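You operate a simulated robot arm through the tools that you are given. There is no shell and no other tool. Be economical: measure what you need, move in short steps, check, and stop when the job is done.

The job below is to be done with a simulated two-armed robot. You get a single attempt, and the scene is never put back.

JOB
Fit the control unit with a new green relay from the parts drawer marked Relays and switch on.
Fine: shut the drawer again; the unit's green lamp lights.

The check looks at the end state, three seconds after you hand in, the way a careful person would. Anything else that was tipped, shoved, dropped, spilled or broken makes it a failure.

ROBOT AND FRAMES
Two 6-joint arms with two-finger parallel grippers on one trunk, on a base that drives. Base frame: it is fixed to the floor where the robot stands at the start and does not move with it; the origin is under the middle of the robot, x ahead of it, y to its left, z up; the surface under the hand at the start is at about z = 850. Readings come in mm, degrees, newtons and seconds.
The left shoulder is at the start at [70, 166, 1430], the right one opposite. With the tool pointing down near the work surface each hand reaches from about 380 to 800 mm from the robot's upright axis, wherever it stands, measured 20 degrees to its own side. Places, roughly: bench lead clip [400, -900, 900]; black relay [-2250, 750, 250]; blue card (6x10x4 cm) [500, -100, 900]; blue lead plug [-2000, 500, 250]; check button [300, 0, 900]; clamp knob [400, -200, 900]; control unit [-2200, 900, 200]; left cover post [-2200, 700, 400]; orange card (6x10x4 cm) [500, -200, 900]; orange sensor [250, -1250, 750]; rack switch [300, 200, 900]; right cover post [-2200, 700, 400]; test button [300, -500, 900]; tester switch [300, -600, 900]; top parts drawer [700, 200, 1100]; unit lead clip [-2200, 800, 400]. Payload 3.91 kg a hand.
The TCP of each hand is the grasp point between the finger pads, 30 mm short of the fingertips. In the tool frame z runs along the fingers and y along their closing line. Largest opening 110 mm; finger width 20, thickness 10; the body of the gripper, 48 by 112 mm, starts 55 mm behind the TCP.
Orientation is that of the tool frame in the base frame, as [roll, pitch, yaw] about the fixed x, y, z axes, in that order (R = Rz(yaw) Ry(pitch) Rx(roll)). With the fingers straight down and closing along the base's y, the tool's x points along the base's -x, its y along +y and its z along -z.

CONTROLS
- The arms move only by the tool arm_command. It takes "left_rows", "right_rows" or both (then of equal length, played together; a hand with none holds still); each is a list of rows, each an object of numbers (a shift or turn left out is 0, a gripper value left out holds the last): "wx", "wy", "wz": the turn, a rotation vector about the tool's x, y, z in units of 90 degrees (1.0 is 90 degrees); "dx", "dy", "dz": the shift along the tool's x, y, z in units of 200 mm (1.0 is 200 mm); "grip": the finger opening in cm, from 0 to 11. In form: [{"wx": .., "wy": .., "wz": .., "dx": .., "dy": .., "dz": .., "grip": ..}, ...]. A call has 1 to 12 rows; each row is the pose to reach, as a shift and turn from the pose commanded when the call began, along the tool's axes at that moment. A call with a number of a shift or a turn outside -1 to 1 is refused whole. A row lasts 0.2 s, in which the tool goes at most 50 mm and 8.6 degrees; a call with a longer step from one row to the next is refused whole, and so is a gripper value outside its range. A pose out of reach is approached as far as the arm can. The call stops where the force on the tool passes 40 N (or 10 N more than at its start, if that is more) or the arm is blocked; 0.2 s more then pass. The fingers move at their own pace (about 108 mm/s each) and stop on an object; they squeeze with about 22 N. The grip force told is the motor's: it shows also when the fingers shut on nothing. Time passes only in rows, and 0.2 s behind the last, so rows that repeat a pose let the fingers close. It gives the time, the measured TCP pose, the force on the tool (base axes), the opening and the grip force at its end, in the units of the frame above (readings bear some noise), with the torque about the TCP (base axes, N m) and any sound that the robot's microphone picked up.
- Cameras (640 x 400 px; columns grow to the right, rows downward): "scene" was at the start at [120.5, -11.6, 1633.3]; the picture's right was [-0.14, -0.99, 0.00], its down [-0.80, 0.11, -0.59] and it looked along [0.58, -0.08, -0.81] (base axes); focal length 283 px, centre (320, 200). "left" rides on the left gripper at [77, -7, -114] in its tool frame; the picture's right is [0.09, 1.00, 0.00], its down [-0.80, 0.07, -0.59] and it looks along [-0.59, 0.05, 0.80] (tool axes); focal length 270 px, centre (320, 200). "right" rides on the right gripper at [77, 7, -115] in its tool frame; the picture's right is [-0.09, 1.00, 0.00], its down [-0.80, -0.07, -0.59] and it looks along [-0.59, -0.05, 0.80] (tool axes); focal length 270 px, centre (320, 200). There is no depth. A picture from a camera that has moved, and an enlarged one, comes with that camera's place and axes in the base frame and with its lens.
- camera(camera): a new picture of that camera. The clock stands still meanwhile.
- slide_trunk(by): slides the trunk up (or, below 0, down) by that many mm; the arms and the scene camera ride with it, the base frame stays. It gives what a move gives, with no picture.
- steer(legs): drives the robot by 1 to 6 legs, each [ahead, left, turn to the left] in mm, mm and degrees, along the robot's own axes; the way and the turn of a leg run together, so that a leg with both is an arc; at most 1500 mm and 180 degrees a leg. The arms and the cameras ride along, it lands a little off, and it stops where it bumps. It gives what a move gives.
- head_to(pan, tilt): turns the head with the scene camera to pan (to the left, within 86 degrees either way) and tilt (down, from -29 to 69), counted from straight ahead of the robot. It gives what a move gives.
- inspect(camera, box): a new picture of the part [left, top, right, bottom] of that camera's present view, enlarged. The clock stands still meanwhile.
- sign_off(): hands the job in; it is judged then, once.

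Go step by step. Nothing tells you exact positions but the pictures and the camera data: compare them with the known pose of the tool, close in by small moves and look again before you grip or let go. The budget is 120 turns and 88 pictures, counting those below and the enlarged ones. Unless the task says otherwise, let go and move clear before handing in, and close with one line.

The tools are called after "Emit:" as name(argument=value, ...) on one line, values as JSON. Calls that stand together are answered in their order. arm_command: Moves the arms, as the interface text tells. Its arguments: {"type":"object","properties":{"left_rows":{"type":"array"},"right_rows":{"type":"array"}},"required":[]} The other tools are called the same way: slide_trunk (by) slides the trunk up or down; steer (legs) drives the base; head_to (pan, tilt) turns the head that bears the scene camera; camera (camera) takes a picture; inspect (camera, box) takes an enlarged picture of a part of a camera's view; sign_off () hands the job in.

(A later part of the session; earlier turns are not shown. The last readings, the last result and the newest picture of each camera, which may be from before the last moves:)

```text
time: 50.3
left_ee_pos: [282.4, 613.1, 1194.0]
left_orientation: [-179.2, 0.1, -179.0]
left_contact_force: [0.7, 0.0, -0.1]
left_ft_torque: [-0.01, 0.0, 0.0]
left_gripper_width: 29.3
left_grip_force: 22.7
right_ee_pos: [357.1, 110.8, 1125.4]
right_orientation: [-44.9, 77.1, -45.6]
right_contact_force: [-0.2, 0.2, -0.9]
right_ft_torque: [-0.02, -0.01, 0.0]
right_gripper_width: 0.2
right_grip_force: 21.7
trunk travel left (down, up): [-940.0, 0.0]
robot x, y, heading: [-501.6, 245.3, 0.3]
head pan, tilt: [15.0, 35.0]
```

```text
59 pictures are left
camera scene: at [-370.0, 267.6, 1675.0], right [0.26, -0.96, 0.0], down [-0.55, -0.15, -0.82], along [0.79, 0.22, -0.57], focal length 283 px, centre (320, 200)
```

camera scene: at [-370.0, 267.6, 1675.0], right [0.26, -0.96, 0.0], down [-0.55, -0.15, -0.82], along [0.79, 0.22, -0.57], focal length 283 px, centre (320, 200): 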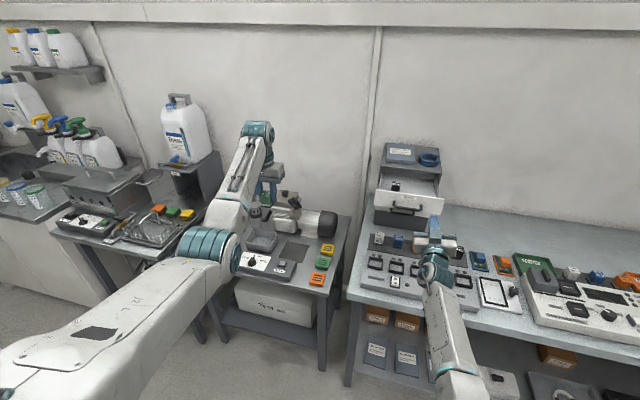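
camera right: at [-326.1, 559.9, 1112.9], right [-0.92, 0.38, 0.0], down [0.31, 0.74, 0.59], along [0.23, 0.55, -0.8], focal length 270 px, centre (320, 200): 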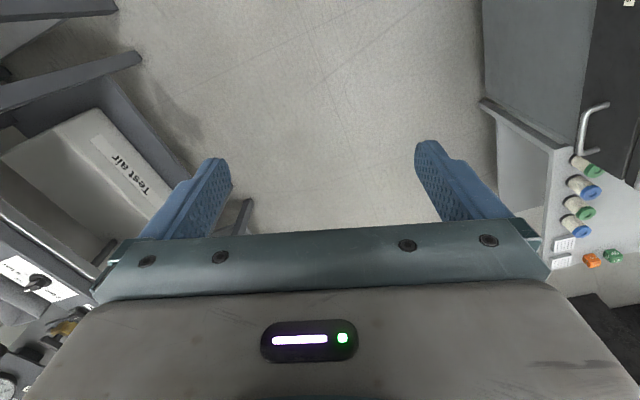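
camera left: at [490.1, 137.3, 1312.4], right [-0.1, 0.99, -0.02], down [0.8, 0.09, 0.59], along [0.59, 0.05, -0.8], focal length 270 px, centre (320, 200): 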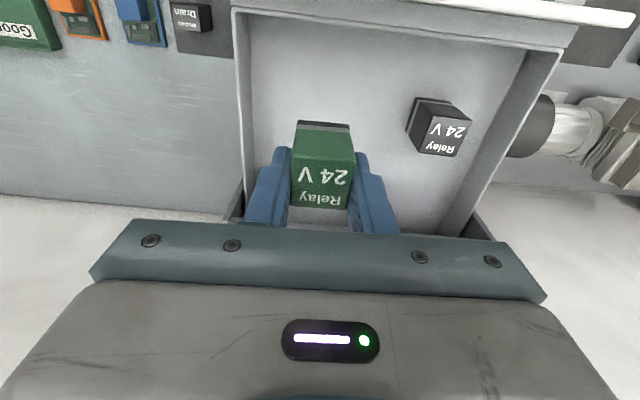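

The right fingertips are lined up with the drawer front right of the handle. I lower them 22 mm and drive forward to push.

Emit:
arm_command(right_rows=[{"dx": 0.06}, {"dx": 0.11}, {"dx": 0.11}])

Emit:
steer(legs=[[80, 0, 0]])

Emit:
camera(camera="right")

Emit:
inspect(camera="scene", box=[340, 120, 500, 270])

```text
time: 51.1
left_ee_pos: [281.2, 615.5, 1193.6]
left_orientation: [-179.1, 0.1, -179.0]
left_contact_force: [-0.2, 0.6, -0.3]
left_ft_torque: [0.0, 0.0, 0.02]
left_gripper_width: 29.3
left_grip_force: 21.9
right_ee_pos: [360.1, 110.1, 1104.1]
right_orientation: [-45.6, 77.2, -46.4]
right_contact_force: [-1.3, 0.8, -0.6]
right_ft_torque: [0.02, 0.0, -0.04]
right_gripper_width: 0.0
right_grip_force: 22.1
trunk travel left (down, up): [-940.0, 0.0]
robot x, y, heading: [-501.5, 246.6, 0.2]
head pan, tilt: [15.0, 35.0]
```

```text
time: 52.1
left_ee_pos: [353.5, 615.4, 1200.1]
left_orientation: [-179.3, 0.6, -178.9]
left_contact_force: [0.1, -0.6, 1.2]
left_ft_torque: [0.02, -0.02, -0.02]
left_gripper_width: 29.3
left_grip_force: 22.3
right_ee_pos: [432.7, 109.4, 1110.6]
right_orientation: [-43.8, 77.0, -44.7]
right_contact_force: [-0.8, -0.3, 1.4]
right_ft_torque: [0.03, 0.01, 0.03]
right_gripper_width: 0.3
right_grip_force: 21.8
trunk travel left (down, up): [-940.0, 0.0]
robot x, y, heading: [-426.4, 244.3, 0.4]
head pan, tilt: [15.0, 35.0]
```

```text
58 pictures are left
camera right: at [333.0, 105.0, 1014.2], right [0.01, 1.0, -0.07], down [-0.72, 0.06, 0.69], along [0.7, 0.04, 0.72], focal length 270 px, centre (320, 200)
```

right: 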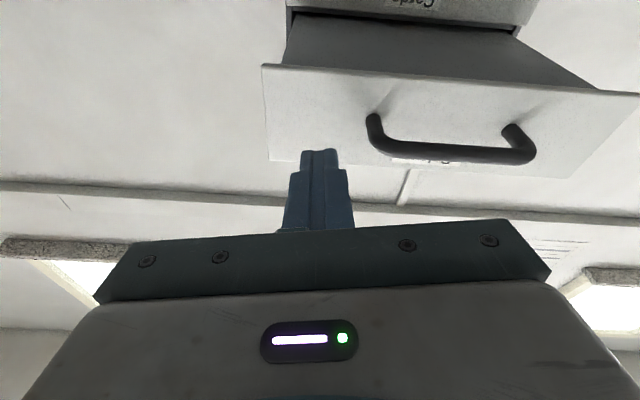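

```text
2.67 times, centred on (420, 195) of scene
camera zoom: at [-302.4, 269.0, 1676.1], right [0.26, -0.96, 0.0], down [-0.55, -0.15, -0.82], along [0.79, 0.22, -0.57], focal length 756 px, centre (53, 213)
```

zoom: 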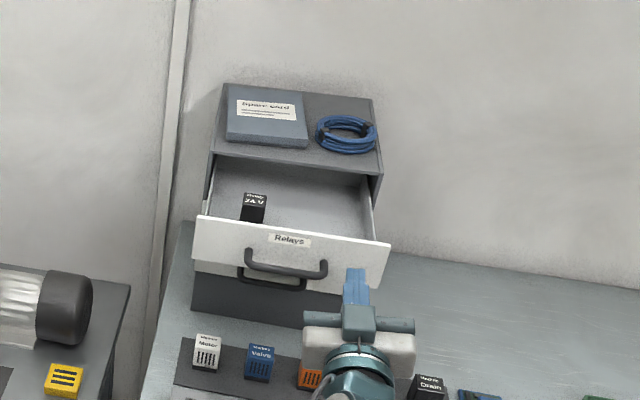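

The fingertips are right in front of the face, clear of the handle. I push by driving 130 mm.

Emit:
steer(legs=[[70, 0, 0], [60, 0, 0]])

Emit:
inspect(camera="scene", box=[340, 120, 500, 270])

```text
time: 53.7
left_ee_pos: [477.5, 616.0, 1204.2]
left_orientation: [-179.1, 0.8, -178.9]
left_contact_force: [-0.7, -0.2, 0.6]
left_ft_torque: [0.01, -0.08, -0.03]
left_gripper_width: 29.4
left_grip_force: 22.6
right_ee_pos: [559.5, 111.6, 1113.9]
right_orientation: [-43.3, 76.6, -44.1]
right_contact_force: [-2.0, -0.2, 0.2]
right_ft_torque: [-0.01, 0.07, 0.02]
right_gripper_width: 0.2
right_grip_force: 21.9
trunk travel left (down, up): [-940.0, 0.0]
robot x, y, heading: [-294.8, 245.2, 0.4]
head pan, tilt: [15.0, 35.0]
```

```text
2.67 times, centred on (420, 195) of scene
camera zoom: at [-178.5, 270.3, 1676.6], right [0.26, -0.96, 0.0], down [-0.54, -0.15, -0.83], along [0.8, 0.22, -0.56], focal length 756 px, centre (53, 213)
```

zoom: 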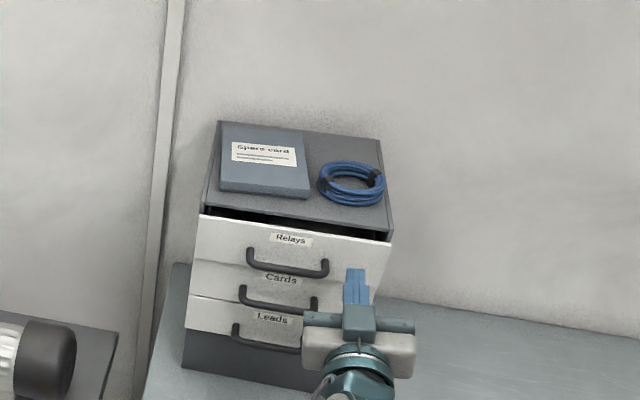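

About 35 mm is left. I finish with the arm, letting the force stop it.

Emit:
arm_command(right_rows=[{"dz": 0.06, "dx": 0.01}, {"dz": 0.11, "dx": 0.018}, {"dz": 0.15, "dx": 0.025}, {"dz": 0.18, "dx": 0.03}, {"dz": 0.21, "dx": 0.035}, {"dz": 0.24, "dx": 0.04}, {"dz": 0.27, "dx": 0.045}, {"dz": 0.3, "dx": 0.05}])

Emit:
inspect(camera="scene", box=[340, 120, 500, 270])

```text
time: 54.7
left_ee_pos: [486.6, 616.3, 1195.9]
left_orientation: [-179.2, 0.3, -178.9]
left_contact_force: [0.2, 1.1, -0.1]
left_ft_torque: [-0.01, -0.03, -0.02]
left_gripper_width: 28.9
left_grip_force: 21.9
right_ee_pos: [599.1, 113.1, 1106.3]
right_orientation: [-45.0, 77.1, -46.3]
right_contact_force: [-9.7, -0.9, 2.7]
right_ft_torque: [-0.02, -0.01, -0.01]
right_gripper_width: 0.0
right_grip_force: 21.7
right hand out of reach, approached as far as the arm can: row 4
trunk travel left (down, up): [-940.0, 0.0]
robot x, y, heading: [-293.1, 247.4, 0.5]
head pan, tilt: [15.0, 35.0]
stopped in row 4 (right hand): the force on the tool passed its limit at 52 N (the readings are from after the stop); the commanded pose is now the measured one
```

```text
2.67 times, centred on (420, 195) of scene
camera zoom: at [-165.0, 270.6, 1675.2], right [0.26, -0.96, 0.0], down [-0.55, -0.15, -0.82], along [0.79, 0.22, -0.57], focal length 756 px, centre (53, 213)
```

zoom: 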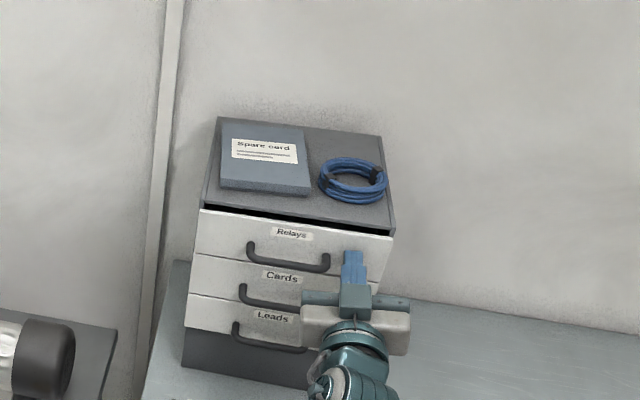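

The Relays drawer is shut flush (end stop felt at 52 N). I back away from the bench and bring both arms into compact downward poses.

Emit:
steer(legs=[[-330, 0, 0], [-100, -250, 0]])

Emit:
arm_command(left_rows=[{"dz": 0.1}, {"dz": 0.25, "dx": 0.05}, {"dz": 0.4, "dx": 0.15}, {"dz": 0.55, "dx": 0.28}, {"dz": 0.7, "dx": 0.4}, {"dz": 0.8, "dx": 0.55}, {"dz": 0.85, "dx": 0.7}, {"dz": 0.9, "dx": 0.8}, {"dz": 0.9, "dx": 0.9}, {"dz": 0.9, "dx": 1.0}, {"dz": 0.9, "dx": 1.0}, {"dz": 0.9, "dx": 1.0}], right_rows=[{"wy": 0.09, "dx": 0.1}, {"wy": 0.18, "dx": 0.2}, {"wy": 0.27, "dx": 0.3, "dz": -0.1}, {"wy": 0.36, "dx": 0.3, "dz": -0.2}, {"wy": 0.45, "dx": 0.3, "dz": -0.3}, {"wy": 0.54, "dx": 0.3, "dz": -0.4}, {"wy": 0.63, "dx": 0.3, "dz": -0.5}, {"wy": 0.72, "dx": 0.3, "dz": -0.6}, {"wy": 0.81, "dx": 0.3, "dz": -0.7}, {"wy": 0.9, "dx": 0.3, "dz": -0.8}, {"wy": 0.99, "dx": 0.4, "dz": -0.9}, {"wy": 1.0, "dx": 0.5, "dz": -0.9}])

```text
time: 56.7
left_ee_pos: [284.3, 587.9, 1195.4]
left_orientation: [-179.1, 0.1, 179.7]
left_contact_force: [-0.1, 0.5, -0.7]
left_ft_torque: [-0.01, -0.02, 0.01]
left_gripper_width: 28.9
left_grip_force: 21.9
right_ee_pos: [383.2, 80.8, 1105.6]
right_orientation: [-45.4, 77.2, -48.4]
right_contact_force: [-0.1, -0.7, -0.4]
right_ft_torque: [0.0, 0.0, -0.04]
right_gripper_width: 0.2
right_grip_force: 21.8
trunk travel left (down, up): [-940.0, 0.0]
robot x, y, heading: [-505.2, 243.6, -1.3]
head pan, tilt: [15.0, 35.0]
stopped in leg 1: the robot was blocked; the commanded pose is now the measured one
```

```text
time: 59.3
left_ee_pos: [87.4, 586.3, 1011.8]
left_orientation: [-179.2, 0.1, 179.6]
left_contact_force: [0.6, 0.6, -0.8]
left_ft_torque: [-0.03, -0.02, -0.03]
left_gripper_width: 29.3
left_grip_force: 22.8
right_ee_pos: [221.1, 70.2, 978.6]
right_orientation: [-170.9, 8.8, 177.7]
right_contact_force: [0.6, 0.2, -0.2]
right_ft_torque: [0.01, -0.03, 0.01]
right_gripper_width: 0.3
right_grip_force: 22.2
trunk travel left (down, up): [-940.0, 0.0]
robot x, y, heading: [-511.0, 237.8, -1.2]
head pan, tilt: [15.0, 35.0]
```

Backing bumped the machine behind on the left, as with the earlier turn. I sidestep right, back off further from it, and turn to look.

Emit:
steer(legs=[[40, 0, 1.2], [0, -450, 0], [-350, 0, 0], [0, 0, 70]])

Emit:
head_to(pan=50, tilt=35)

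Emit:
camera(camera="scene")

```text
time: 66.8
left_ee_pos: [-823.5, 477.8, 1014.2]
left_orientation: [-177.9, 0.9, -120.2]
left_contact_force: [2.5, -0.5, -0.7]
left_ft_torque: [-0.01, -0.07, 0.04]
left_gripper_width: 29.5
left_grip_force: 21.8
right_ee_pos: [-318.4, 343.5, 981.8]
right_orientation: [-170.9, 8.9, -121.4]
right_contact_force: [-0.3, -0.1, -0.4]
right_ft_torque: [0.02, -0.01, 0.0]
right_gripper_width: 0.0
right_grip_force: 21.8
trunk travel left (down, up): [-940.0, 0.0]
robot x, y, heading: [-819.6, -209.5, 59.2]
head pan, tilt: [15.0, 35.0]
stopped in leg 4: the force on the tool passed its limit at 56 N (the readings are from after the stop); the commanded pose is now the measured one
```

```text
time: 67.8
left_ee_pos: [-823.7, 478.7, 1015.3]
left_orientation: [-178.0, 0.9, -120.0]
left_contact_force: [2.9, -0.6, -0.5]
left_ft_torque: [-0.06, -0.12, 0.0]
left_gripper_width: 29.3
left_grip_force: 21.8
right_ee_pos: [-317.0, 343.2, 981.3]
right_orientation: [-170.8, 8.9, -121.5]
right_contact_force: [-0.2, -0.4, -0.1]
right_ft_torque: [0.02, 0.0, 0.01]
right_gripper_width: 0.0
right_grip_force: 22.1
trunk travel left (down, up): [-940.0, 0.0]
robot x, y, heading: [-819.6, -205.1, 59.4]
head pan, tilt: [50.0, 35.0]
```

```text
54 pictures are left
camera scene: at [-825.5, -84.0, 1674.9], right [0.94, 0.33, 0.0], down [0.19, -0.54, -0.82], along [-0.27, 0.77, -0.57], focal length 283 px, centre (320, 200)
```

scene: 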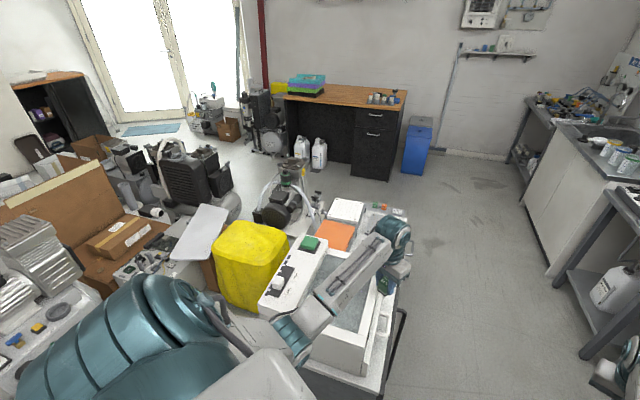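

The left hand touched the tub machine during the turn; the relay still reads gripped. I turn back a bit, check the relay, and look more to the left for a route.

Emit:
steer(legs=[[0, 0, -15], [0, -150, 0]])

Emit:
camera(camera="left")

Emit:
head_to(pan=86, tilt=40)

Emit:
camera(camera="scene")

```text
time: 70.1
left_ee_pos: [-540.6, 351.4, 1013.0]
left_orientation: [-177.9, 0.9, -135.3]
left_contact_force: [-0.4, 0.6, -0.7]
left_ft_torque: [-0.02, -0.03, -0.01]
left_gripper_width: 29.4
left_grip_force: 22.1
right_ee_pos: [-87.5, 87.1, 980.8]
right_orientation: [-170.8, 8.9, -136.8]
right_contact_force: [0.0, 0.9, -0.6]
right_ft_torque: [-0.02, -0.03, 0.03]
right_gripper_width: 0.2
right_grip_force: 22.3
trunk travel left (down, up): [-940.0, 0.0]
robot x, y, heading: [-719.6, -317.9, 44.3]
head pan, tilt: [50.0, 35.0]
```

```text
53 pictures are left
camera left: at [-595.7, 294.1, 1127.2], right [-0.76, 0.65, -0.04], down [0.5, 0.62, 0.6], along [0.41, 0.44, -0.8], focal length 270 px, centre (320, 200)
```

left: 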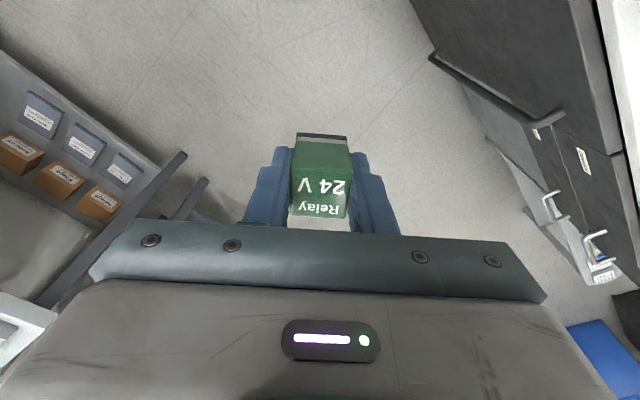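

```text
time: 71.1
left_ee_pos: [-540.2, 349.7, 1014.2]
left_orientation: [-178.0, 1.0, -135.3]
left_contact_force: [-0.7, 0.8, -0.8]
left_ft_torque: [-0.06, 0.01, -0.01]
left_gripper_width: 29.3
left_grip_force: 22.4
right_ee_pos: [-86.6, 87.3, 980.8]
right_orientation: [-170.9, 9.0, -136.8]
right_contact_force: [-0.2, -0.7, 0.5]
right_ft_torque: [0.01, -0.01, -0.01]
right_gripper_width: 0.2
right_grip_force: 22.1
trunk travel left (down, up): [-940.0, 0.0]
robot x, y, heading: [-717.1, -317.6, 44.0]
head pan, tilt: [85.9, 40.0]
```

```text
52 pictures are left
camera scene: at [-738.5, -215.5, 1667.4], right [0.76, 0.64, 0.0], down [0.41, -0.49, -0.77], along [-0.49, 0.59, -0.64], focal length 283 px, centre (320, 200)
```

scene: 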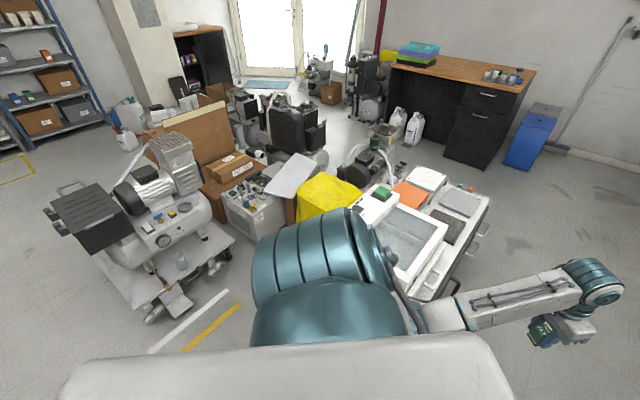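

The relay is still held straight. The way to the unit is the gap between the compressor cart (left) and the tub cart (right). I turn 30° more and look west along the floor before driving.

Emit:
steer(legs=[[0, 0, 30]])

Emit:
head_to(pan=86, tilt=30)

Emit:
camera(camera="scene")

```text
time: 72.8
left_ee_pos: [-825.5, 362.3, 1016.9]
left_orientation: [-177.1, 1.4, -111.0]
left_contact_force: [5.5, -1.3, -0.2]
left_ft_torque: [-0.02, -0.21, 0.04]
left_gripper_width: 29.4
left_grip_force: 22.4
right_ee_pos: [-310.5, 313.0, 980.7]
right_orientation: [-170.9, 9.0, -112.2]
right_contact_force: [0.0, 0.0, 0.8]
right_ft_torque: [-0.03, 0.02, 0.0]
right_gripper_width: 0.3
right_grip_force: 21.6
trunk travel left (down, up): [-940.0, 0.0]
robot x, y, heading: [-713.0, -314.9, 68.8]
head pan, tilt: [85.9, 40.0]
stopped in leg 1: the force on the tool passed its limit at 54 N (the readings are from after the stop); the commanded pose is now the measured one
```

```text
time: 73.5
left_ee_pos: [-826.1, 363.0, 1015.6]
left_orientation: [-177.3, 1.4, -111.0]
left_contact_force: [4.9, 0.3, 0.9]
left_ft_torque: [0.0, -0.2, -0.01]
left_gripper_width: 29.7
left_grip_force: 21.6
right_ee_pos: [-309.2, 311.5, 980.3]
right_orientation: [-171.0, 9.0, -112.3]
right_contact_force: [-0.3, 0.7, -0.4]
right_ft_torque: [-0.01, 0.01, 0.01]
right_gripper_width: 0.1
right_grip_force: 21.9
trunk travel left (down, up): [-940.0, 0.0]
robot x, y, heading: [-718.7, -314.4, 68.8]
head pan, tilt: [85.9, 30.0]
```

```text
51 pictures are left
camera scene: at [-781.6, -230.6, 1682.8], right [0.43, 0.9, 0.0], down [0.45, -0.21, -0.87], along [-0.78, 0.37, -0.5], focal length 283 px, centre (320, 200)
```

scene: 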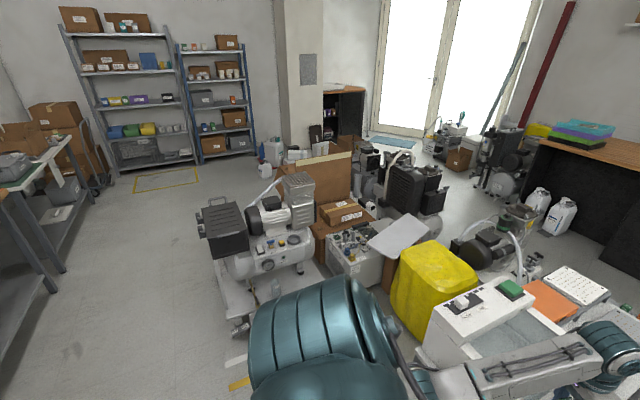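

The left hand again touched the tub cart at x≈-840; I must pass it farther south. The floor to the south and west is clear, so I turn back slightly, go south, turn, then go west.

Emit:
steer(legs=[[0, 0, -8], [-394, -218, 0], [0, 0, 22], [-153, 968, 0]])

Emit:
head_to(pan=35, tilt=35)

Emit:
camera(camera="scene")

```text
time: 82.7
left_ee_pos: [-1953.8, -145.5, 1016.7]
left_orientation: [-177.3, 1.4, -98.0]
left_contact_force: [-0.2, -0.5, -0.9]
left_ft_torque: [0.02, -0.01, -0.02]
left_gripper_width: 29.4
left_grip_force: 21.5
right_ee_pos: [-1440.1, -79.5, 980.3]
right_orientation: [-171.0, 8.9, -99.3]
right_contact_force: [0.5, -0.3, -0.1]
right_ft_torque: [0.02, 0.02, 0.01]
right_gripper_width: 0.1
right_grip_force: 21.9
trunk travel left (down, up): [-940.0, 0.0]
robot x, y, heading: [-1698.7, -785.5, 81.9]
head pan, tilt: [85.9, 30.0]
```

```text
time: 83.9
left_ee_pos: [-1954.5, -145.8, 1016.4]
left_orientation: [-177.4, 1.4, -98.1]
left_contact_force: [-0.3, 0.1, -1.0]
left_ft_torque: [0.01, 0.0, -0.01]
left_gripper_width: 29.2
left_grip_force: 22.2
right_ee_pos: [-1440.2, -80.1, 980.5]
right_orientation: [-170.9, 8.9, -99.3]
right_contact_force: [1.2, -1.1, 0.6]
right_ft_torque: [0.02, -0.04, -0.03]
right_gripper_width: 0.0
right_grip_force: 21.6
trunk travel left (down, up): [-940.0, 0.0]
robot x, y, heading: [-1695.7, -781.7, 81.4]
head pan, tilt: [35.0, 35.0]
```

```text
50 pictures are left
camera scene: at [-1731.1, -654.9, 1674.9], right [0.89, 0.45, 0.0], down [0.26, -0.51, -0.82], along [-0.37, 0.73, -0.57], focal length 283 px, centre (320, 200)
```

scene: 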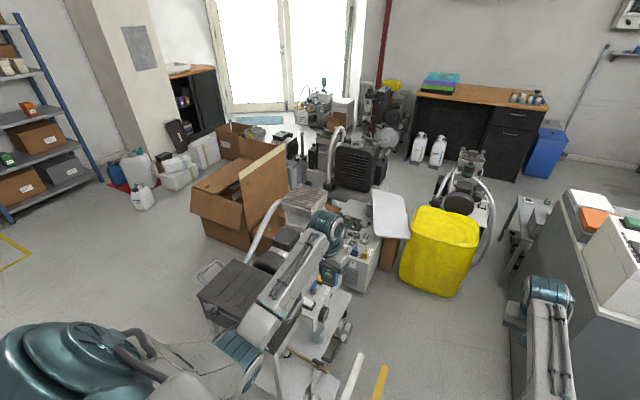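

The lane north between the compressor cart (x<-2085) and the yellow bag/tub cart is open. I drive north about 780 mm.

Emit:
steer(legs=[[400, 25, 0], [390, 45, 0]])

Emit:
head_to(pan=45, tilt=50)

Emit:
camera(camera="scene")

```text
time: 88.5
left_ee_pos: [-1907.7, 651.9, 1017.4]
left_orientation: [-177.2, 1.4, -98.2]
left_contact_force: [-0.5, 0.0, 0.0]
left_ft_torque: [0.01, 0.01, 0.02]
left_gripper_width: 29.4
left_grip_force: 22.0
right_ee_pos: [-1391.2, 717.2, 980.9]
right_orientation: [-171.0, 9.0, -99.3]
right_contact_force: [-0.3, 0.1, -0.8]
right_ft_torque: [0.04, 0.0, 0.0]
right_gripper_width: 0.1
right_grip_force: 22.0
trunk travel left (down, up): [-940.0, 0.0]
robot x, y, heading: [-1648.0, 14.6, 81.6]
head pan, tilt: [35.0, 35.0]
```

```text
time: 89.2
left_ee_pos: [-1907.3, 654.6, 1016.3]
left_orientation: [-177.2, 1.2, -98.2]
left_contact_force: [-0.2, -0.4, -0.1]
left_ft_torque: [-0.02, 0.03, 0.03]
left_gripper_width: 29.2
left_grip_force: 22.1
right_ee_pos: [-1391.1, 719.6, 980.1]
right_orientation: [-170.9, 8.9, -99.5]
right_contact_force: [0.4, 0.1, 0.1]
right_ft_torque: [0.0, 0.0, -0.01]
right_gripper_width: 0.1
right_grip_force: 22.2
trunk travel left (down, up): [-940.0, 0.0]
robot x, y, heading: [-1649.1, 14.4, 81.9]
head pan, tilt: [45.0, 50.0]
```

```text
49 pictures are left
camera scene: at [-1690.1, 128.5, 1653.2], right [0.8, 0.6, 0.0], down [0.46, -0.61, -0.64], along [-0.38, 0.52, -0.77], focal length 283 px, centre (320, 200)
```

scene: 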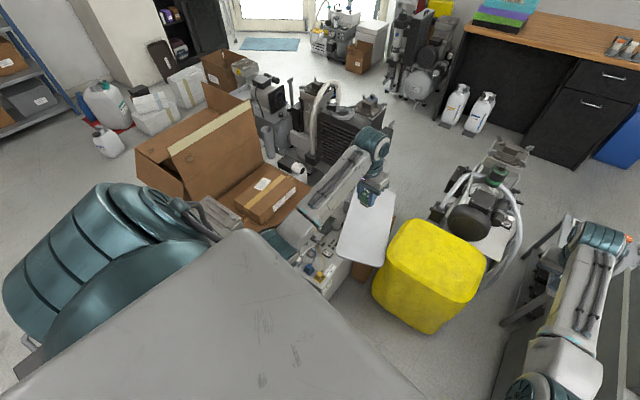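

I go 120 mm farther north and turn left so the left hand comes over the unit, clear of the compressor.

Emit:
steer(legs=[[120, 15, 0], [0, 0, 24]])

Emit:
camera(camera="left")

Emit:
camera(camera="scene")

```text
time: 91.7
left_ee_pos: [-2141.3, 613.4, 1016.6]
left_orientation: [-177.3, 1.3, -74.0]
left_contact_force: [0.2, -0.8, -0.7]
left_ft_torque: [-0.01, 0.01, -0.01]
left_gripper_width: 29.4
left_grip_force: 22.7
right_ee_pos: [-1698.0, 884.7, 981.9]
right_orientation: [-170.9, 9.0, -75.2]
right_contact_force: [0.4, 0.1, 0.3]
right_ft_torque: [0.04, 0.02, -0.03]
right_gripper_width: 0.0
right_grip_force: 21.9
trunk travel left (down, up): [-940.0, 0.0]
robot x, y, heading: [-1648.3, 141.0, 105.7]
head pan, tilt: [45.0, 50.0]
```

```text
48 pictures are left
camera left: at [-2118.5, 537.2, 1129.3], right [-0.93, -0.36, -0.05], down [-0.31, 0.73, 0.61], along [-0.18, 0.58, -0.79], focal length 270 px, centre (320, 200)
```

left: 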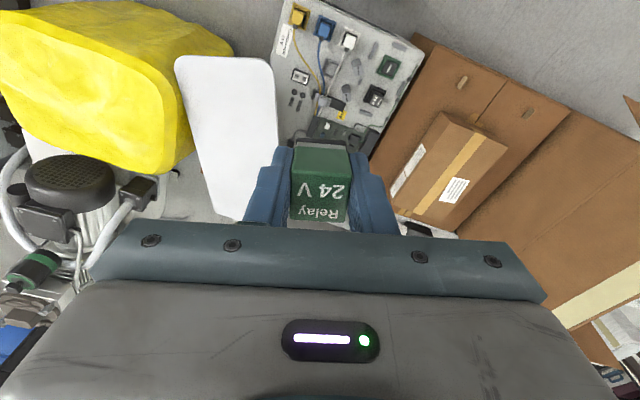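

```text
47 pictures are left
camera scene: at [-1728.6, 222.6, 1653.3], right [0.49, 0.87, 0.0], down [0.67, -0.37, -0.64], along [-0.56, 0.31, -0.77], focal length 283 px, centre (320, 200)
```

scene: 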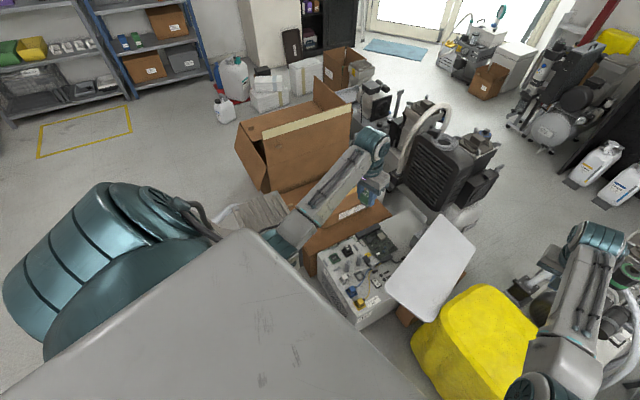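

Now both views show the unit's top well. I enlarge both.

Emit:
inspect(camera="left", box=[260, 0, 430, 150])

Emit:
inspect(camera="scene", box=[300, 215, 440, 330])

```text
2.67 times, centred on (345, 75) of left
camera zoom: at [-2118.5, 537.2, 1129.3], right [-0.93, -0.36, -0.05], down [-0.31, 0.73, 0.61], along [-0.18, 0.58, -0.79], focal length 721 px, centre (253, 533)
```

zoom: 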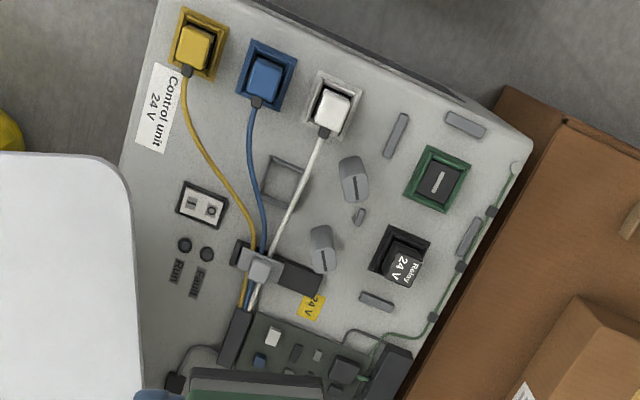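

```text
3.48 times, centred on (370, 272) of scene
camera zoom: at [-1728.6, 222.6, 1653.3], right [0.49, 0.87, 0.0], down [0.67, -0.37, -0.64], along [-0.56, 0.31, -0.77], focal length 986 px, centre (146, -52)
```

zoom: 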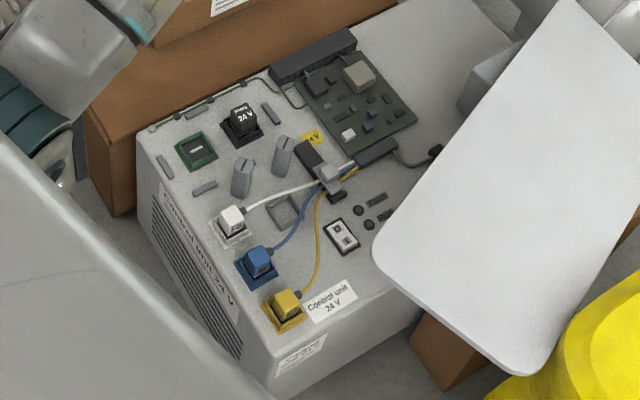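

The unit: green socket empty at about [-2313, 632, ~330], its edges parallel to the base axes; all leads plugged and clipped; lamps dark. I look closer at the socket's keying and check the relay's underside with the other views.

Emit:
inspect(camera="left", box=[335, 35, 415, 120])

Emit:
inspect(camera="scene", box=[335, 235, 405, 290])

```text
4.71 times, centred on (375, 78) of left
camera zoom: at [-2118.5, 537.2, 1129.3], right [-0.93, -0.36, -0.05], down [-0.31, 0.73, 0.61], along [-0.18, 0.58, -0.79], focal length 1272 px, centre (61, 776)
```

zoom: 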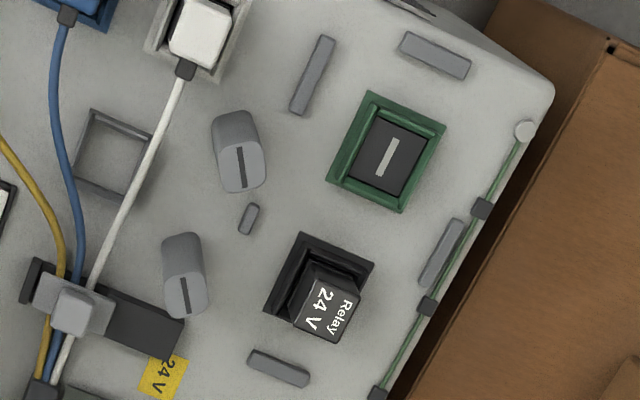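

```text
7.27 times, centred on (370, 262) of scene
camera zoom: at [-1728.6, 222.6, 1653.3], right [0.49, 0.87, 0.0], down [0.67, -0.37, -0.64], along [-0.56, 0.31, -0.77], focal length 2061 px, centre (-44, -254)
```

zoom: 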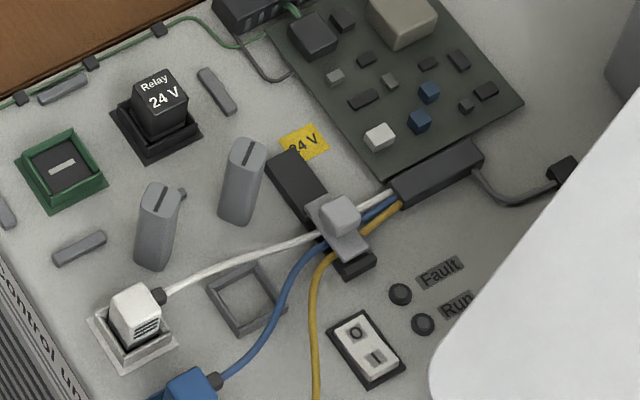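

The socket has a bar slot running along base y, and the seated black relay's text runs along y too, so I'll match that orientation (tool yaw ≈ 0). I raise the right hand for clearance over the yellow bag and drive a bit closer.

Emit:
arm_command(right_rows=[{"dz": -0.2}, {"dz": -0.4}, {"dz": -0.6}, {"dz": -0.7}, {"dz": -0.7}])

Emit:
steer(legs=[[130, 0, 0]])

Emit:
camera(camera="scene")

```text
time: 92.9
left_ee_pos: [-2142.4, 614.2, 1016.3]
left_orientation: [-177.3, 1.4, -74.0]
left_contact_force: [-0.5, -0.1, 0.5]
left_ft_torque: [-0.04, -0.01, 0.02]
left_gripper_width: 29.2
left_grip_force: 21.8
right_ee_pos: [-1714.7, 858.2, 1116.8]
right_orientation: [-170.9, 8.9, -75.2]
right_contact_force: [-0.2, 0.1, -0.7]
right_ft_torque: [-0.03, -0.01, 0.0]
right_gripper_width: 0.1
right_grip_force: 21.7
trunk travel left (down, up): [-940.0, 0.0]
robot x, y, heading: [-1644.5, 137.0, 105.4]
head pan, tilt: [45.0, 50.0]
```

```text
time: 94.2
left_ee_pos: [-2174.7, 737.4, 1017.3]
left_orientation: [-177.2, 1.5, -74.2]
left_contact_force: [0.4, 0.3, -0.2]
left_ft_torque: [0.05, 0.03, 0.01]
left_gripper_width: 29.3
left_grip_force: 22.0
right_ee_pos: [-1747.0, 981.1, 1120.2]
right_orientation: [-170.9, 9.1, -75.2]
right_contact_force: [1.1, -1.1, 0.7]
right_ft_torque: [-0.01, 0.0, -0.02]
right_gripper_width: 0.0
right_grip_force: 21.6
trunk travel left (down, up): [-940.0, 0.0]
robot x, y, heading: [-1681.2, 260.8, 105.4]
head pan, tilt: [45.0, 50.0]
```

```text
42 pictures are left
camera scene: at [-1763.8, 344.0, 1653.5], right [0.49, 0.87, 0.0], down [0.67, -0.37, -0.64], along [-0.56, 0.32, -0.77], focal length 283 px, centre (320, 200)
```

scene: 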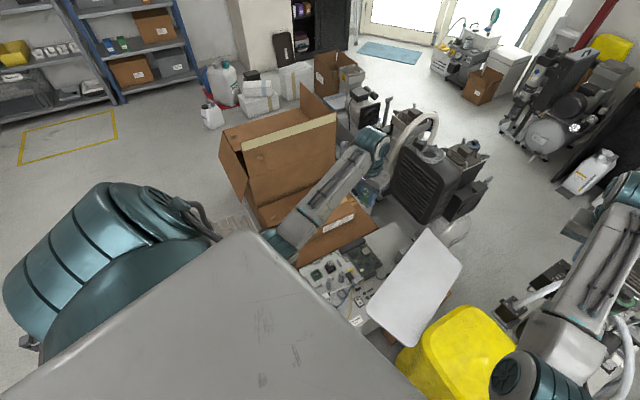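

I rotate the left hand to yaw ≈ 0 while moving above the socket, still high.

Emit:
arm_command(left_rows=[{"wz": -0.082, "dx": 0.03, "dy": 0.08}, {"wz": -0.164, "dx": 0.06, "dy": 0.16}, {"wz": -0.246, "dx": 0.09, "dy": 0.24}, {"wz": -0.328, "dx": 0.13, "dy": 0.32}, {"wz": -0.41, "dx": 0.16, "dy": 0.4}, {"wz": -0.492, "dx": 0.19, "dy": 0.48}, {"wz": -0.574, "dx": 0.22, "dy": 0.56}, {"wz": -0.656, "dx": 0.25, "dy": 0.64}, {"wz": -0.738, "dx": 0.28, "dy": 0.72}, {"wz": -0.82, "dx": 0.314, "dy": 0.808}, {"wz": -0.82, "dx": 0.314, "dy": 0.808}])

Emit:
camera(camera="left")

```text
time: 96.6
left_ee_pos: [-2314.2, 636.1, 1007.1]
left_orientation: [-177.9, -2.3, -0.2]
left_contact_force: [0.5, -0.9, -0.8]
left_ft_torque: [-0.01, -0.02, -0.01]
left_gripper_width: 29.1
left_grip_force: 22.2
right_ee_pos: [-1747.8, 983.2, 1117.2]
right_orientation: [-170.9, 8.9, -75.3]
right_contact_force: [0.8, 0.2, 0.5]
right_ft_torque: [0.03, 0.0, 0.03]
right_gripper_width: 0.0
right_grip_force: 22.0
trunk travel left (down, up): [-940.0, 0.0]
robot x, y, heading: [-1679.4, 264.5, 105.5]
head pan, tilt: [45.0, 50.0]
```

```text
41 pictures are left
camera left: at [-2242.7, 638.0, 1124.5], right [0.08, -1.0, -0.03], down [-0.82, -0.09, 0.56], along [-0.56, -0.02, -0.83], focal length 270 px, centre (320, 200)
```

left: 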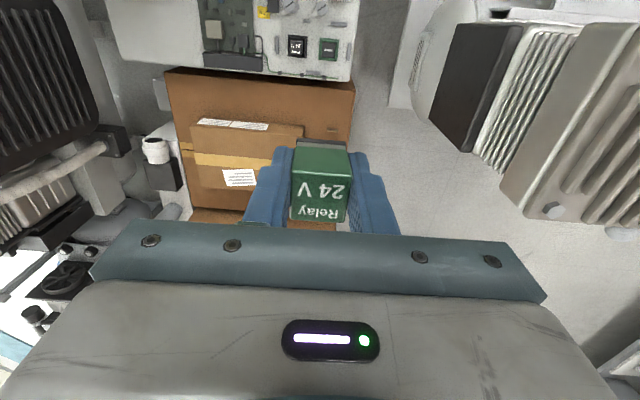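

The socket is directly below at about [-2311, 637, 340]. I level the tool and check how the relay sits in the fingers.

Emit:
arm_command(left_rows=[{"wx": -0.0233, "wy": -0.0256}, {"wx": -0.0233, "wy": -0.0256}])

Emit:
inspect(camera="left", box=[230, 110, 410, 240])

```text
time: 97.2
left_ee_pos: [-2314.0, 635.3, 1006.4]
left_orientation: [179.9, 0.1, -0.4]
left_contact_force: [0.1, -0.1, -1.0]
left_ft_torque: [0.02, 0.0, 0.04]
left_gripper_width: 29.3
left_grip_force: 22.0
right_ee_pos: [-1748.2, 983.9, 1117.8]
right_orientation: [-171.0, 9.0, -75.3]
right_contact_force: [-0.4, 0.4, 0.1]
right_ft_torque: [0.0, 0.01, 0.0]
right_gripper_width: 0.0
right_grip_force: 21.7
trunk travel left (down, up): [-940.0, 0.0]
robot x, y, heading: [-1679.1, 264.4, 105.6]
head pan, tilt: [45.0, 50.0]
```

```text
3.08 times, centred on (320, 175) of left
camera zoom: at [-2237.7, 641.7, 1121.0], right [0.08, -1.0, 0.0], down [-0.8, -0.06, 0.6], along [-0.59, -0.05, -0.8], focal length 832 px, centre (320, 277)
```

zoom: 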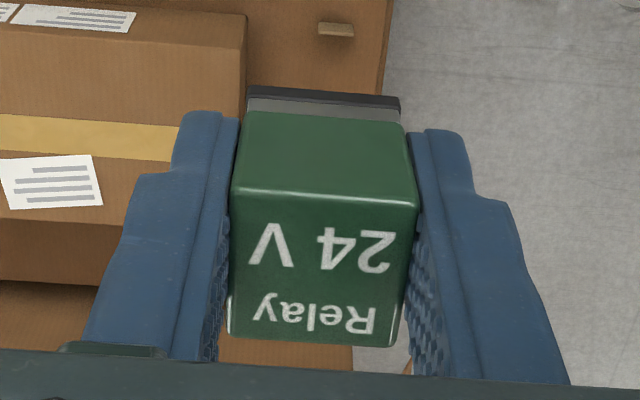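

The relay sits level in the fingers (its centre is 5 mm off the TCP toward tool -x). The forearm would come down close to the compressor's fins (corner about [-2257, 440, 900]), so I turn the base 25° right for the arm to come in from the east, then re-aim the hand.

Emit:
steer(legs=[[0, 0, -25]])

```text
time: 98.9
left_ee_pos: [-2097.0, 868.7, 1007.2]
left_orientation: [180.0, 0.1, -25.6]
left_contact_force: [-0.6, -0.9, 0.8]
left_ft_torque: [0.04, 0.02, 0.0]
left_gripper_width: 29.5
left_grip_force: 21.4
right_ee_pos: [-1436.6, 943.2, 1117.6]
right_orientation: [-171.0, 9.0, -100.4]
right_contact_force: [0.0, 0.5, 0.4]
right_ft_torque: [0.04, 0.03, -0.02]
right_gripper_width: 0.0
right_grip_force: 22.0
trunk travel left (down, up): [-940.0, 0.0]
robot x, y, heading: [-1680.3, 263.8, 80.6]
head pan, tilt: [45.0, 50.0]
```

Emit:
arm_command(left_rows=[{"dx": -0.05, "dy": 0.16, "wz": -0.04}, {"dx": -0.1, "dy": 0.33, "wz": -0.08}, {"dx": -0.15, "dy": 0.5, "wz": -0.12}, {"dx": -0.2, "dy": 0.67, "wz": -0.16}, {"dx": -0.25, "dy": 0.84, "wz": -0.2}, {"dx": -0.297, "dy": 1.0, "wz": -0.25}, {"dx": -0.297, "dy": 1.0, "wz": -0.307}, {"dx": -0.297, "dy": 1.0, "wz": -0.307}])

```text
time: 100.7
left_ee_pos: [-2233.1, 714.1, 1005.4]
left_orientation: [-180.0, -0.1, 2.3]
left_contact_force: [-0.5, -0.5, -0.8]
left_ft_torque: [-0.01, -0.01, -0.05]
left_gripper_width: 29.3
left_grip_force: 21.7
left hand out of reach, approached as far as the arm can: row 6
right_ee_pos: [-1437.2, 942.4, 1118.0]
right_orientation: [-170.9, 9.0, -100.4]
right_contact_force: [0.5, -0.4, 0.1]
right_ft_torque: [0.03, -0.03, -0.02]
right_gripper_width: 0.0
right_grip_force: 22.3
trunk travel left (down, up): [-940.0, 0.0]
robot x, y, heading: [-1678.7, 263.5, 80.7]
head pan, tilt: [45.0, 50.0]
```

Emit:
arm_command(left_rows=[{"dx": -0.13, "dy": 0.12}, {"dx": -0.26, "dy": 0.24}, {"dx": -0.385, "dy": 0.37}, {"dx": -0.385, "dy": 0.37}])

Emit:
camera(camera="scene")

```text
time: 101.7
left_ee_pos: [-2237.2, 671.0, 961.9]
left_orientation: [179.9, 0.2, 2.1]
left_contact_force: [0.0, 0.5, 0.5]
left_ft_torque: [0.0, 0.02, -0.03]
left_gripper_width: 29.4
left_grip_force: 21.9
left hand out of reach, approached as far as the arm can: row 1, 2, 3, 4
right_ee_pos: [-1435.5, 944.6, 1116.9]
right_orientation: [-171.1, 8.9, -100.4]
right_contact_force: [0.3, 0.1, -0.4]
right_ft_torque: [0.0, -0.01, 0.03]
right_gripper_width: 0.0
right_grip_force: 21.1
trunk travel left (down, up): [-940.0, 0.0]
robot x, y, heading: [-1684.2, 260.9, 80.7]
head pan, tilt: [45.0, 50.0]
```

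```text
39 pictures are left
camera scene: at [-1719.3, 375.8, 1653.1], right [0.81, 0.58, 0.0], down [0.45, -0.62, -0.64], along [-0.37, 0.52, -0.77], focal length 283 px, centre (320, 200)
```

scene: 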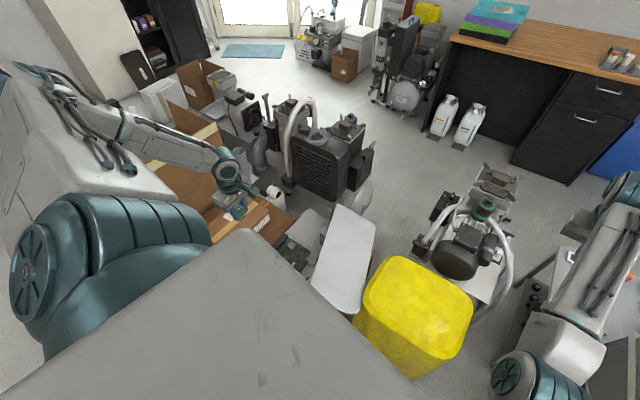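

With the base turned this way the left elbow folds out over the compressor, so that was the wrong choice. I'll instead stand farther east facing the unit; first I bring the left hand in front of the robot and swing the right hand out to its own side.

Emit:
arm_command(left_rows=[{"dx": 0.16, "dy": -0.12, "wz": 0.05}, {"dx": 0.33, "dy": -0.24, "wz": 0.11}, {"dx": 0.5, "dy": -0.36, "wz": 0.17}, {"dx": 0.67, "dy": -0.49, "wz": 0.23}, {"dx": 0.84, "dy": -0.61, "wz": 0.29}, {"dx": 1.0, "dy": -0.73, "wz": 0.33}, {"dx": 1.0, "dy": -0.73, "wz": 0.33}], right_rows=[{"dx": 0.06, "dy": -0.14}, {"dx": 0.13, "dy": -0.28}, {"dx": 0.19, "dy": -0.42}, {"dx": 0.26, "dy": -0.56}, {"dx": 0.32, "dy": -0.7}, {"dx": 0.39, "dy": -0.86}, {"dx": 0.39, "dy": -0.86}])

```text
time: 103.3
left_ee_pos: [-2045.4, 822.2, 959.6]
left_orientation: [179.9, 0.0, -27.6]
left_contact_force: [-0.2, 0.3, -1.2]
left_ft_torque: [0.01, 0.01, -0.02]
left_gripper_width: 29.2
left_grip_force: 22.2
right_ee_pos: [-1280.4, 845.7, 1110.9]
right_orientation: [-170.9, 9.1, -100.4]
right_contact_force: [-0.6, 0.5, -0.9]
right_ft_torque: [0.01, -0.04, -0.03]
right_gripper_width: 0.0
right_grip_force: 21.6
right hand out of reach, approached as far as the arm can: row 4, 5, 6, 7
trunk travel left (down, up): [-940.0, 0.0]
robot x, y, heading: [-1680.2, 262.9, 80.6]
head pan, tilt: [45.0, 50.0]
```

Emit:
arm_command(left_rows=[{"dx": 0.08, "dy": -0.16, "wz": 0.05}, {"dx": 0.16, "dy": -0.33, "wz": 0.11}, {"dx": 0.25, "dy": -0.5, "wz": 0.17}, {"dx": 0.33, "dy": -0.67, "wz": 0.23}, {"dx": 0.42, "dy": -0.84, "wz": 0.29}, {"dx": 0.5, "dy": -1.0, "wz": 0.33}, {"dx": 0.5, "dy": -1.0, "wz": 0.33}])

Emit:
steer(legs=[[140, -60, 0], [0, 0, 40]])

Emit:
camera(camera="scene")

```text
time: 104.9
left_ee_pos: [-1860.7, 952.6, 960.5]
left_orientation: [-180.0, 0.0, -57.4]
left_contact_force: [0.4, -0.2, 0.2]
left_ft_torque: [0.01, -0.01, 0.01]
left_gripper_width: 29.5
left_grip_force: 21.5
right_ee_pos: [-1279.7, 847.1, 1111.2]
right_orientation: [-170.9, 9.2, -100.4]
right_contact_force: [-0.5, 0.0, -0.4]
right_ft_torque: [0.0, 0.0, -0.01]
right_gripper_width: 0.0
right_grip_force: 21.9
trunk travel left (down, up): [-940.0, 0.0]
robot x, y, heading: [-1684.4, 261.7, 80.8]
head pan, tilt: [45.0, 50.0]
```

```text
time: 108.1
left_ee_pos: [-2179.9, 804.4, 962.4]
left_orientation: [179.9, 0.0, -17.3]
left_contact_force: [0.0, 0.4, -0.5]
left_ft_torque: [0.02, -0.03, 0.04]
left_gripper_width: 29.0
left_grip_force: 22.3
right_ee_pos: [-1665.3, 1097.2, 1111.1]
right_orientation: [-170.9, 9.1, -60.5]
right_contact_force: [1.0, -0.3, 0.3]
right_ft_torque: [0.03, 0.01, -0.01]
right_gripper_width: 0.3
right_grip_force: 21.9
trunk travel left (down, up): [-940.0, 0.0]
robot x, y, heading: [-1601.1, 392.2, 120.5]
head pan, tilt: [45.0, 50.0]
```

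```text
38 pictures are left
camera scene: at [-1701.5, 452.7, 1653.2], right [0.25, 0.97, 0.0], down [0.74, -0.19, -0.64], along [-0.62, 0.16, -0.77], focal length 283 px, centre (320, 200)
```

scene: 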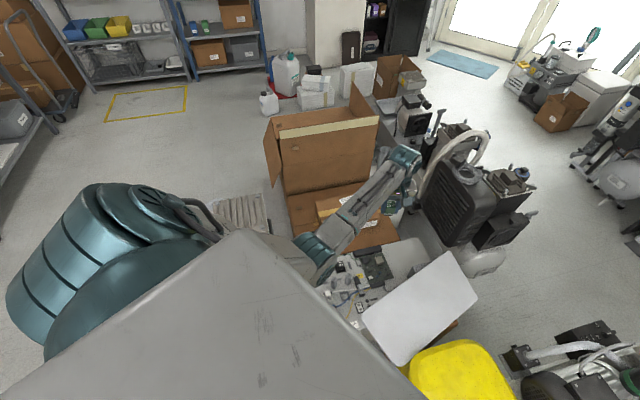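

Now I bring the left hand over the socket from this better stance.

Emit:
arm_command(left_rows=[{"dx": -0.07, "dy": 0.19, "wz": -0.04}, {"dx": -0.14, "dy": 0.38, "wz": -0.08}, {"dx": -0.21, "dy": 0.57, "wz": -0.12}, {"dx": -0.28, "dy": 0.76, "wz": -0.16}, {"dx": -0.358, "dy": 0.986, "wz": -0.214}, {"dx": -0.358, "dy": 0.986, "wz": -0.214}, {"dx": -0.358, "dy": 0.986, "wz": -0.214}], right_rows=[{"dx": 0.04, "dy": -0.13}, {"dx": 0.08, "dy": -0.26}, {"dx": 0.12, "dy": -0.4}, {"dx": 0.12, "dy": -0.4}, {"dx": 0.12, "dy": -0.4}, {"dx": 0.12, "dy": -0.4}, {"dx": 0.12, "dy": -0.4}])

Emit:
camera(camera="scene")

Emit:
camera(camera="left")

```text
time: 109.7
left_ee_pos: [-2308.2, 639.3, 958.6]
left_orientation: [179.9, -0.1, 2.0]
left_contact_force: [-0.1, -0.8, -1.1]
left_ft_torque: [-0.04, 0.0, 0.03]
left_gripper_width: 29.4
left_grip_force: 21.9
right_ee_pos: [-1585.4, 1119.0, 1113.6]
right_orientation: [-170.9, 9.3, -60.4]
right_contact_force: [0.6, 0.8, -0.2]
right_ft_torque: [0.0, 0.02, -0.01]
right_gripper_width: 0.2
right_grip_force: 21.6
right hand out of reach, approached as far as the arm can: row 1, 2, 3, 4, 5, 6, 7
trunk travel left (down, up): [-940.0, 0.0]
robot x, y, heading: [-1598.6, 389.2, 120.7]
head pan, tilt: [45.0, 50.0]
```

```text
37 pictures are left
camera scene: at [-1701.5, 453.4, 1653.2], right [0.25, 0.97, 0.0], down [0.74, -0.19, -0.64], along [-0.62, 0.16, -0.77], focal length 283 px, centre (320, 200)
```

scene: 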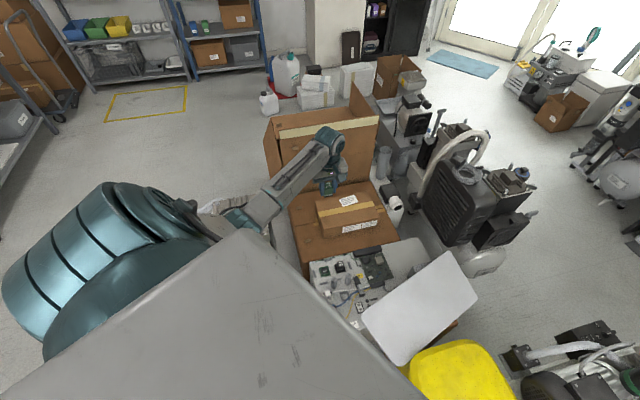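

```text
36 pictures are left
camera left: at [-2231.4, 648.6, 1073.4], right [0.12, -0.99, 0.0], down [-0.8, -0.1, 0.59], along [-0.59, -0.07, -0.8], focal length 270 px, centre (320, 200)
```

left: 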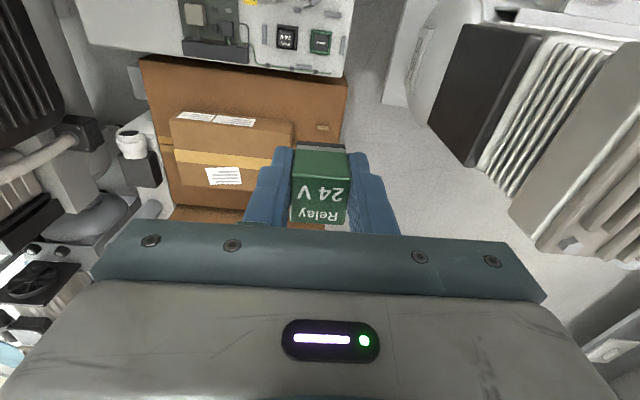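

The elbow and forearm now pass well east of the compressor. I lower the trunk 430 mm.

Emit:
slide_trunk(by=-430)

Emit:
camera(camera="left")

Emit:
camera(camera="scene")

```text
refused: -430 is not a number from -400 to 400
```

```text
35 pictures are left
camera left: at [-2231.4, 648.6, 1073.4], right [0.12, -0.99, 0.0], down [-0.8, -0.1, 0.59], along [-0.59, -0.07, -0.8], focal length 270 px, centre (320, 200)
```

left: 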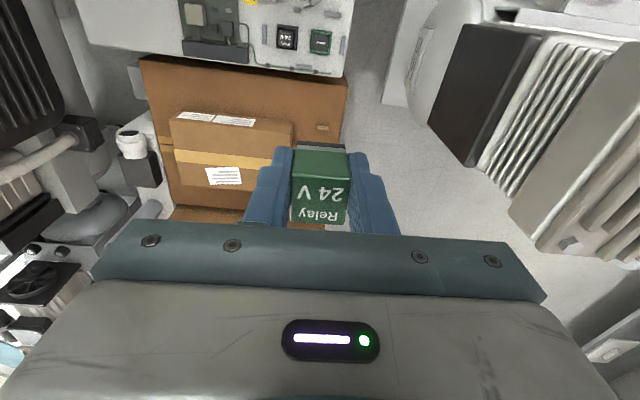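

```text
34 pictures are left
camera scene: at [-1701.5, 453.4, 1653.2], right [0.25, 0.97, 0.0], down [0.74, -0.19, -0.64], along [-0.62, 0.16, -0.77], focal length 283 px, centre (320, 200)
```

scene: 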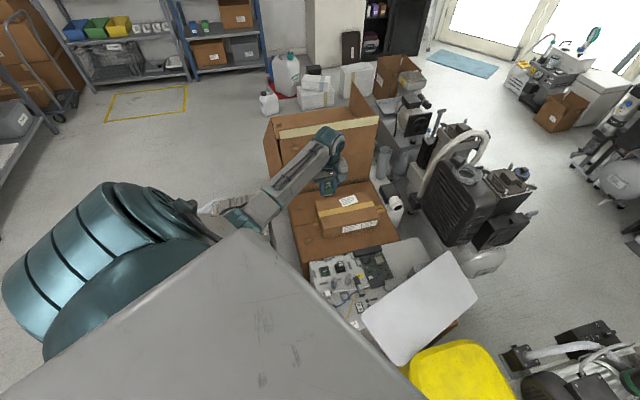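

The slide is limited to 400 per call; I lower it 400.

Emit:
slide_trunk(by=-400)

Emit:
inspect(camera="left", box=[200, 20, 440, 180])

```text
time: 113.5
left_ee_pos: [-2308.3, 638.4, 559.2]
left_orientation: [-179.9, 0.0, 1.9]
left_contact_force: [-0.6, -0.4, -0.5]
left_ft_torque: [0.01, 0.01, -0.01]
left_gripper_width: 29.3
left_grip_force: 22.1
right_ee_pos: [-1584.5, 1117.8, 713.4]
right_orientation: [-170.8, 9.3, -60.4]
right_contact_force: [-0.4, 0.5, 0.2]
right_ft_torque: [0.02, -0.01, 0.02]
right_gripper_width: 0.1
right_grip_force: 22.0
trunk travel left (down, up): [-540.0, 400.0]
robot x, y, heading: [-1596.1, 392.2, 120.5]
head pan, tilt: [45.0, 50.0]
```

```text
2.50 times, centred on (320, 100) of left
camera zoom: at [-2231.5, 648.0, 673.5], right [0.12, -0.99, 0.0], down [-0.8, -0.1, 0.59], along [-0.59, -0.07, -0.8], focal length 676 px, centre (320, 450)
```

zoom: 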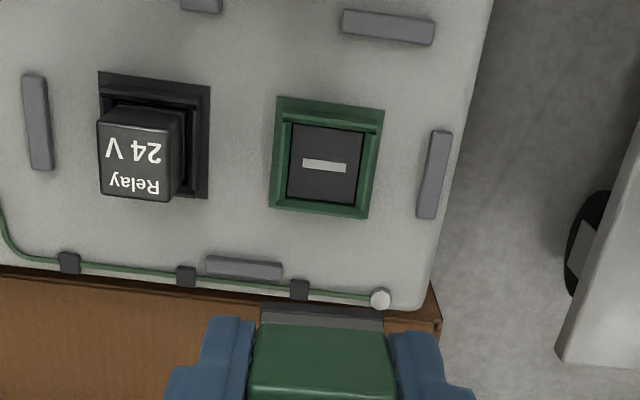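

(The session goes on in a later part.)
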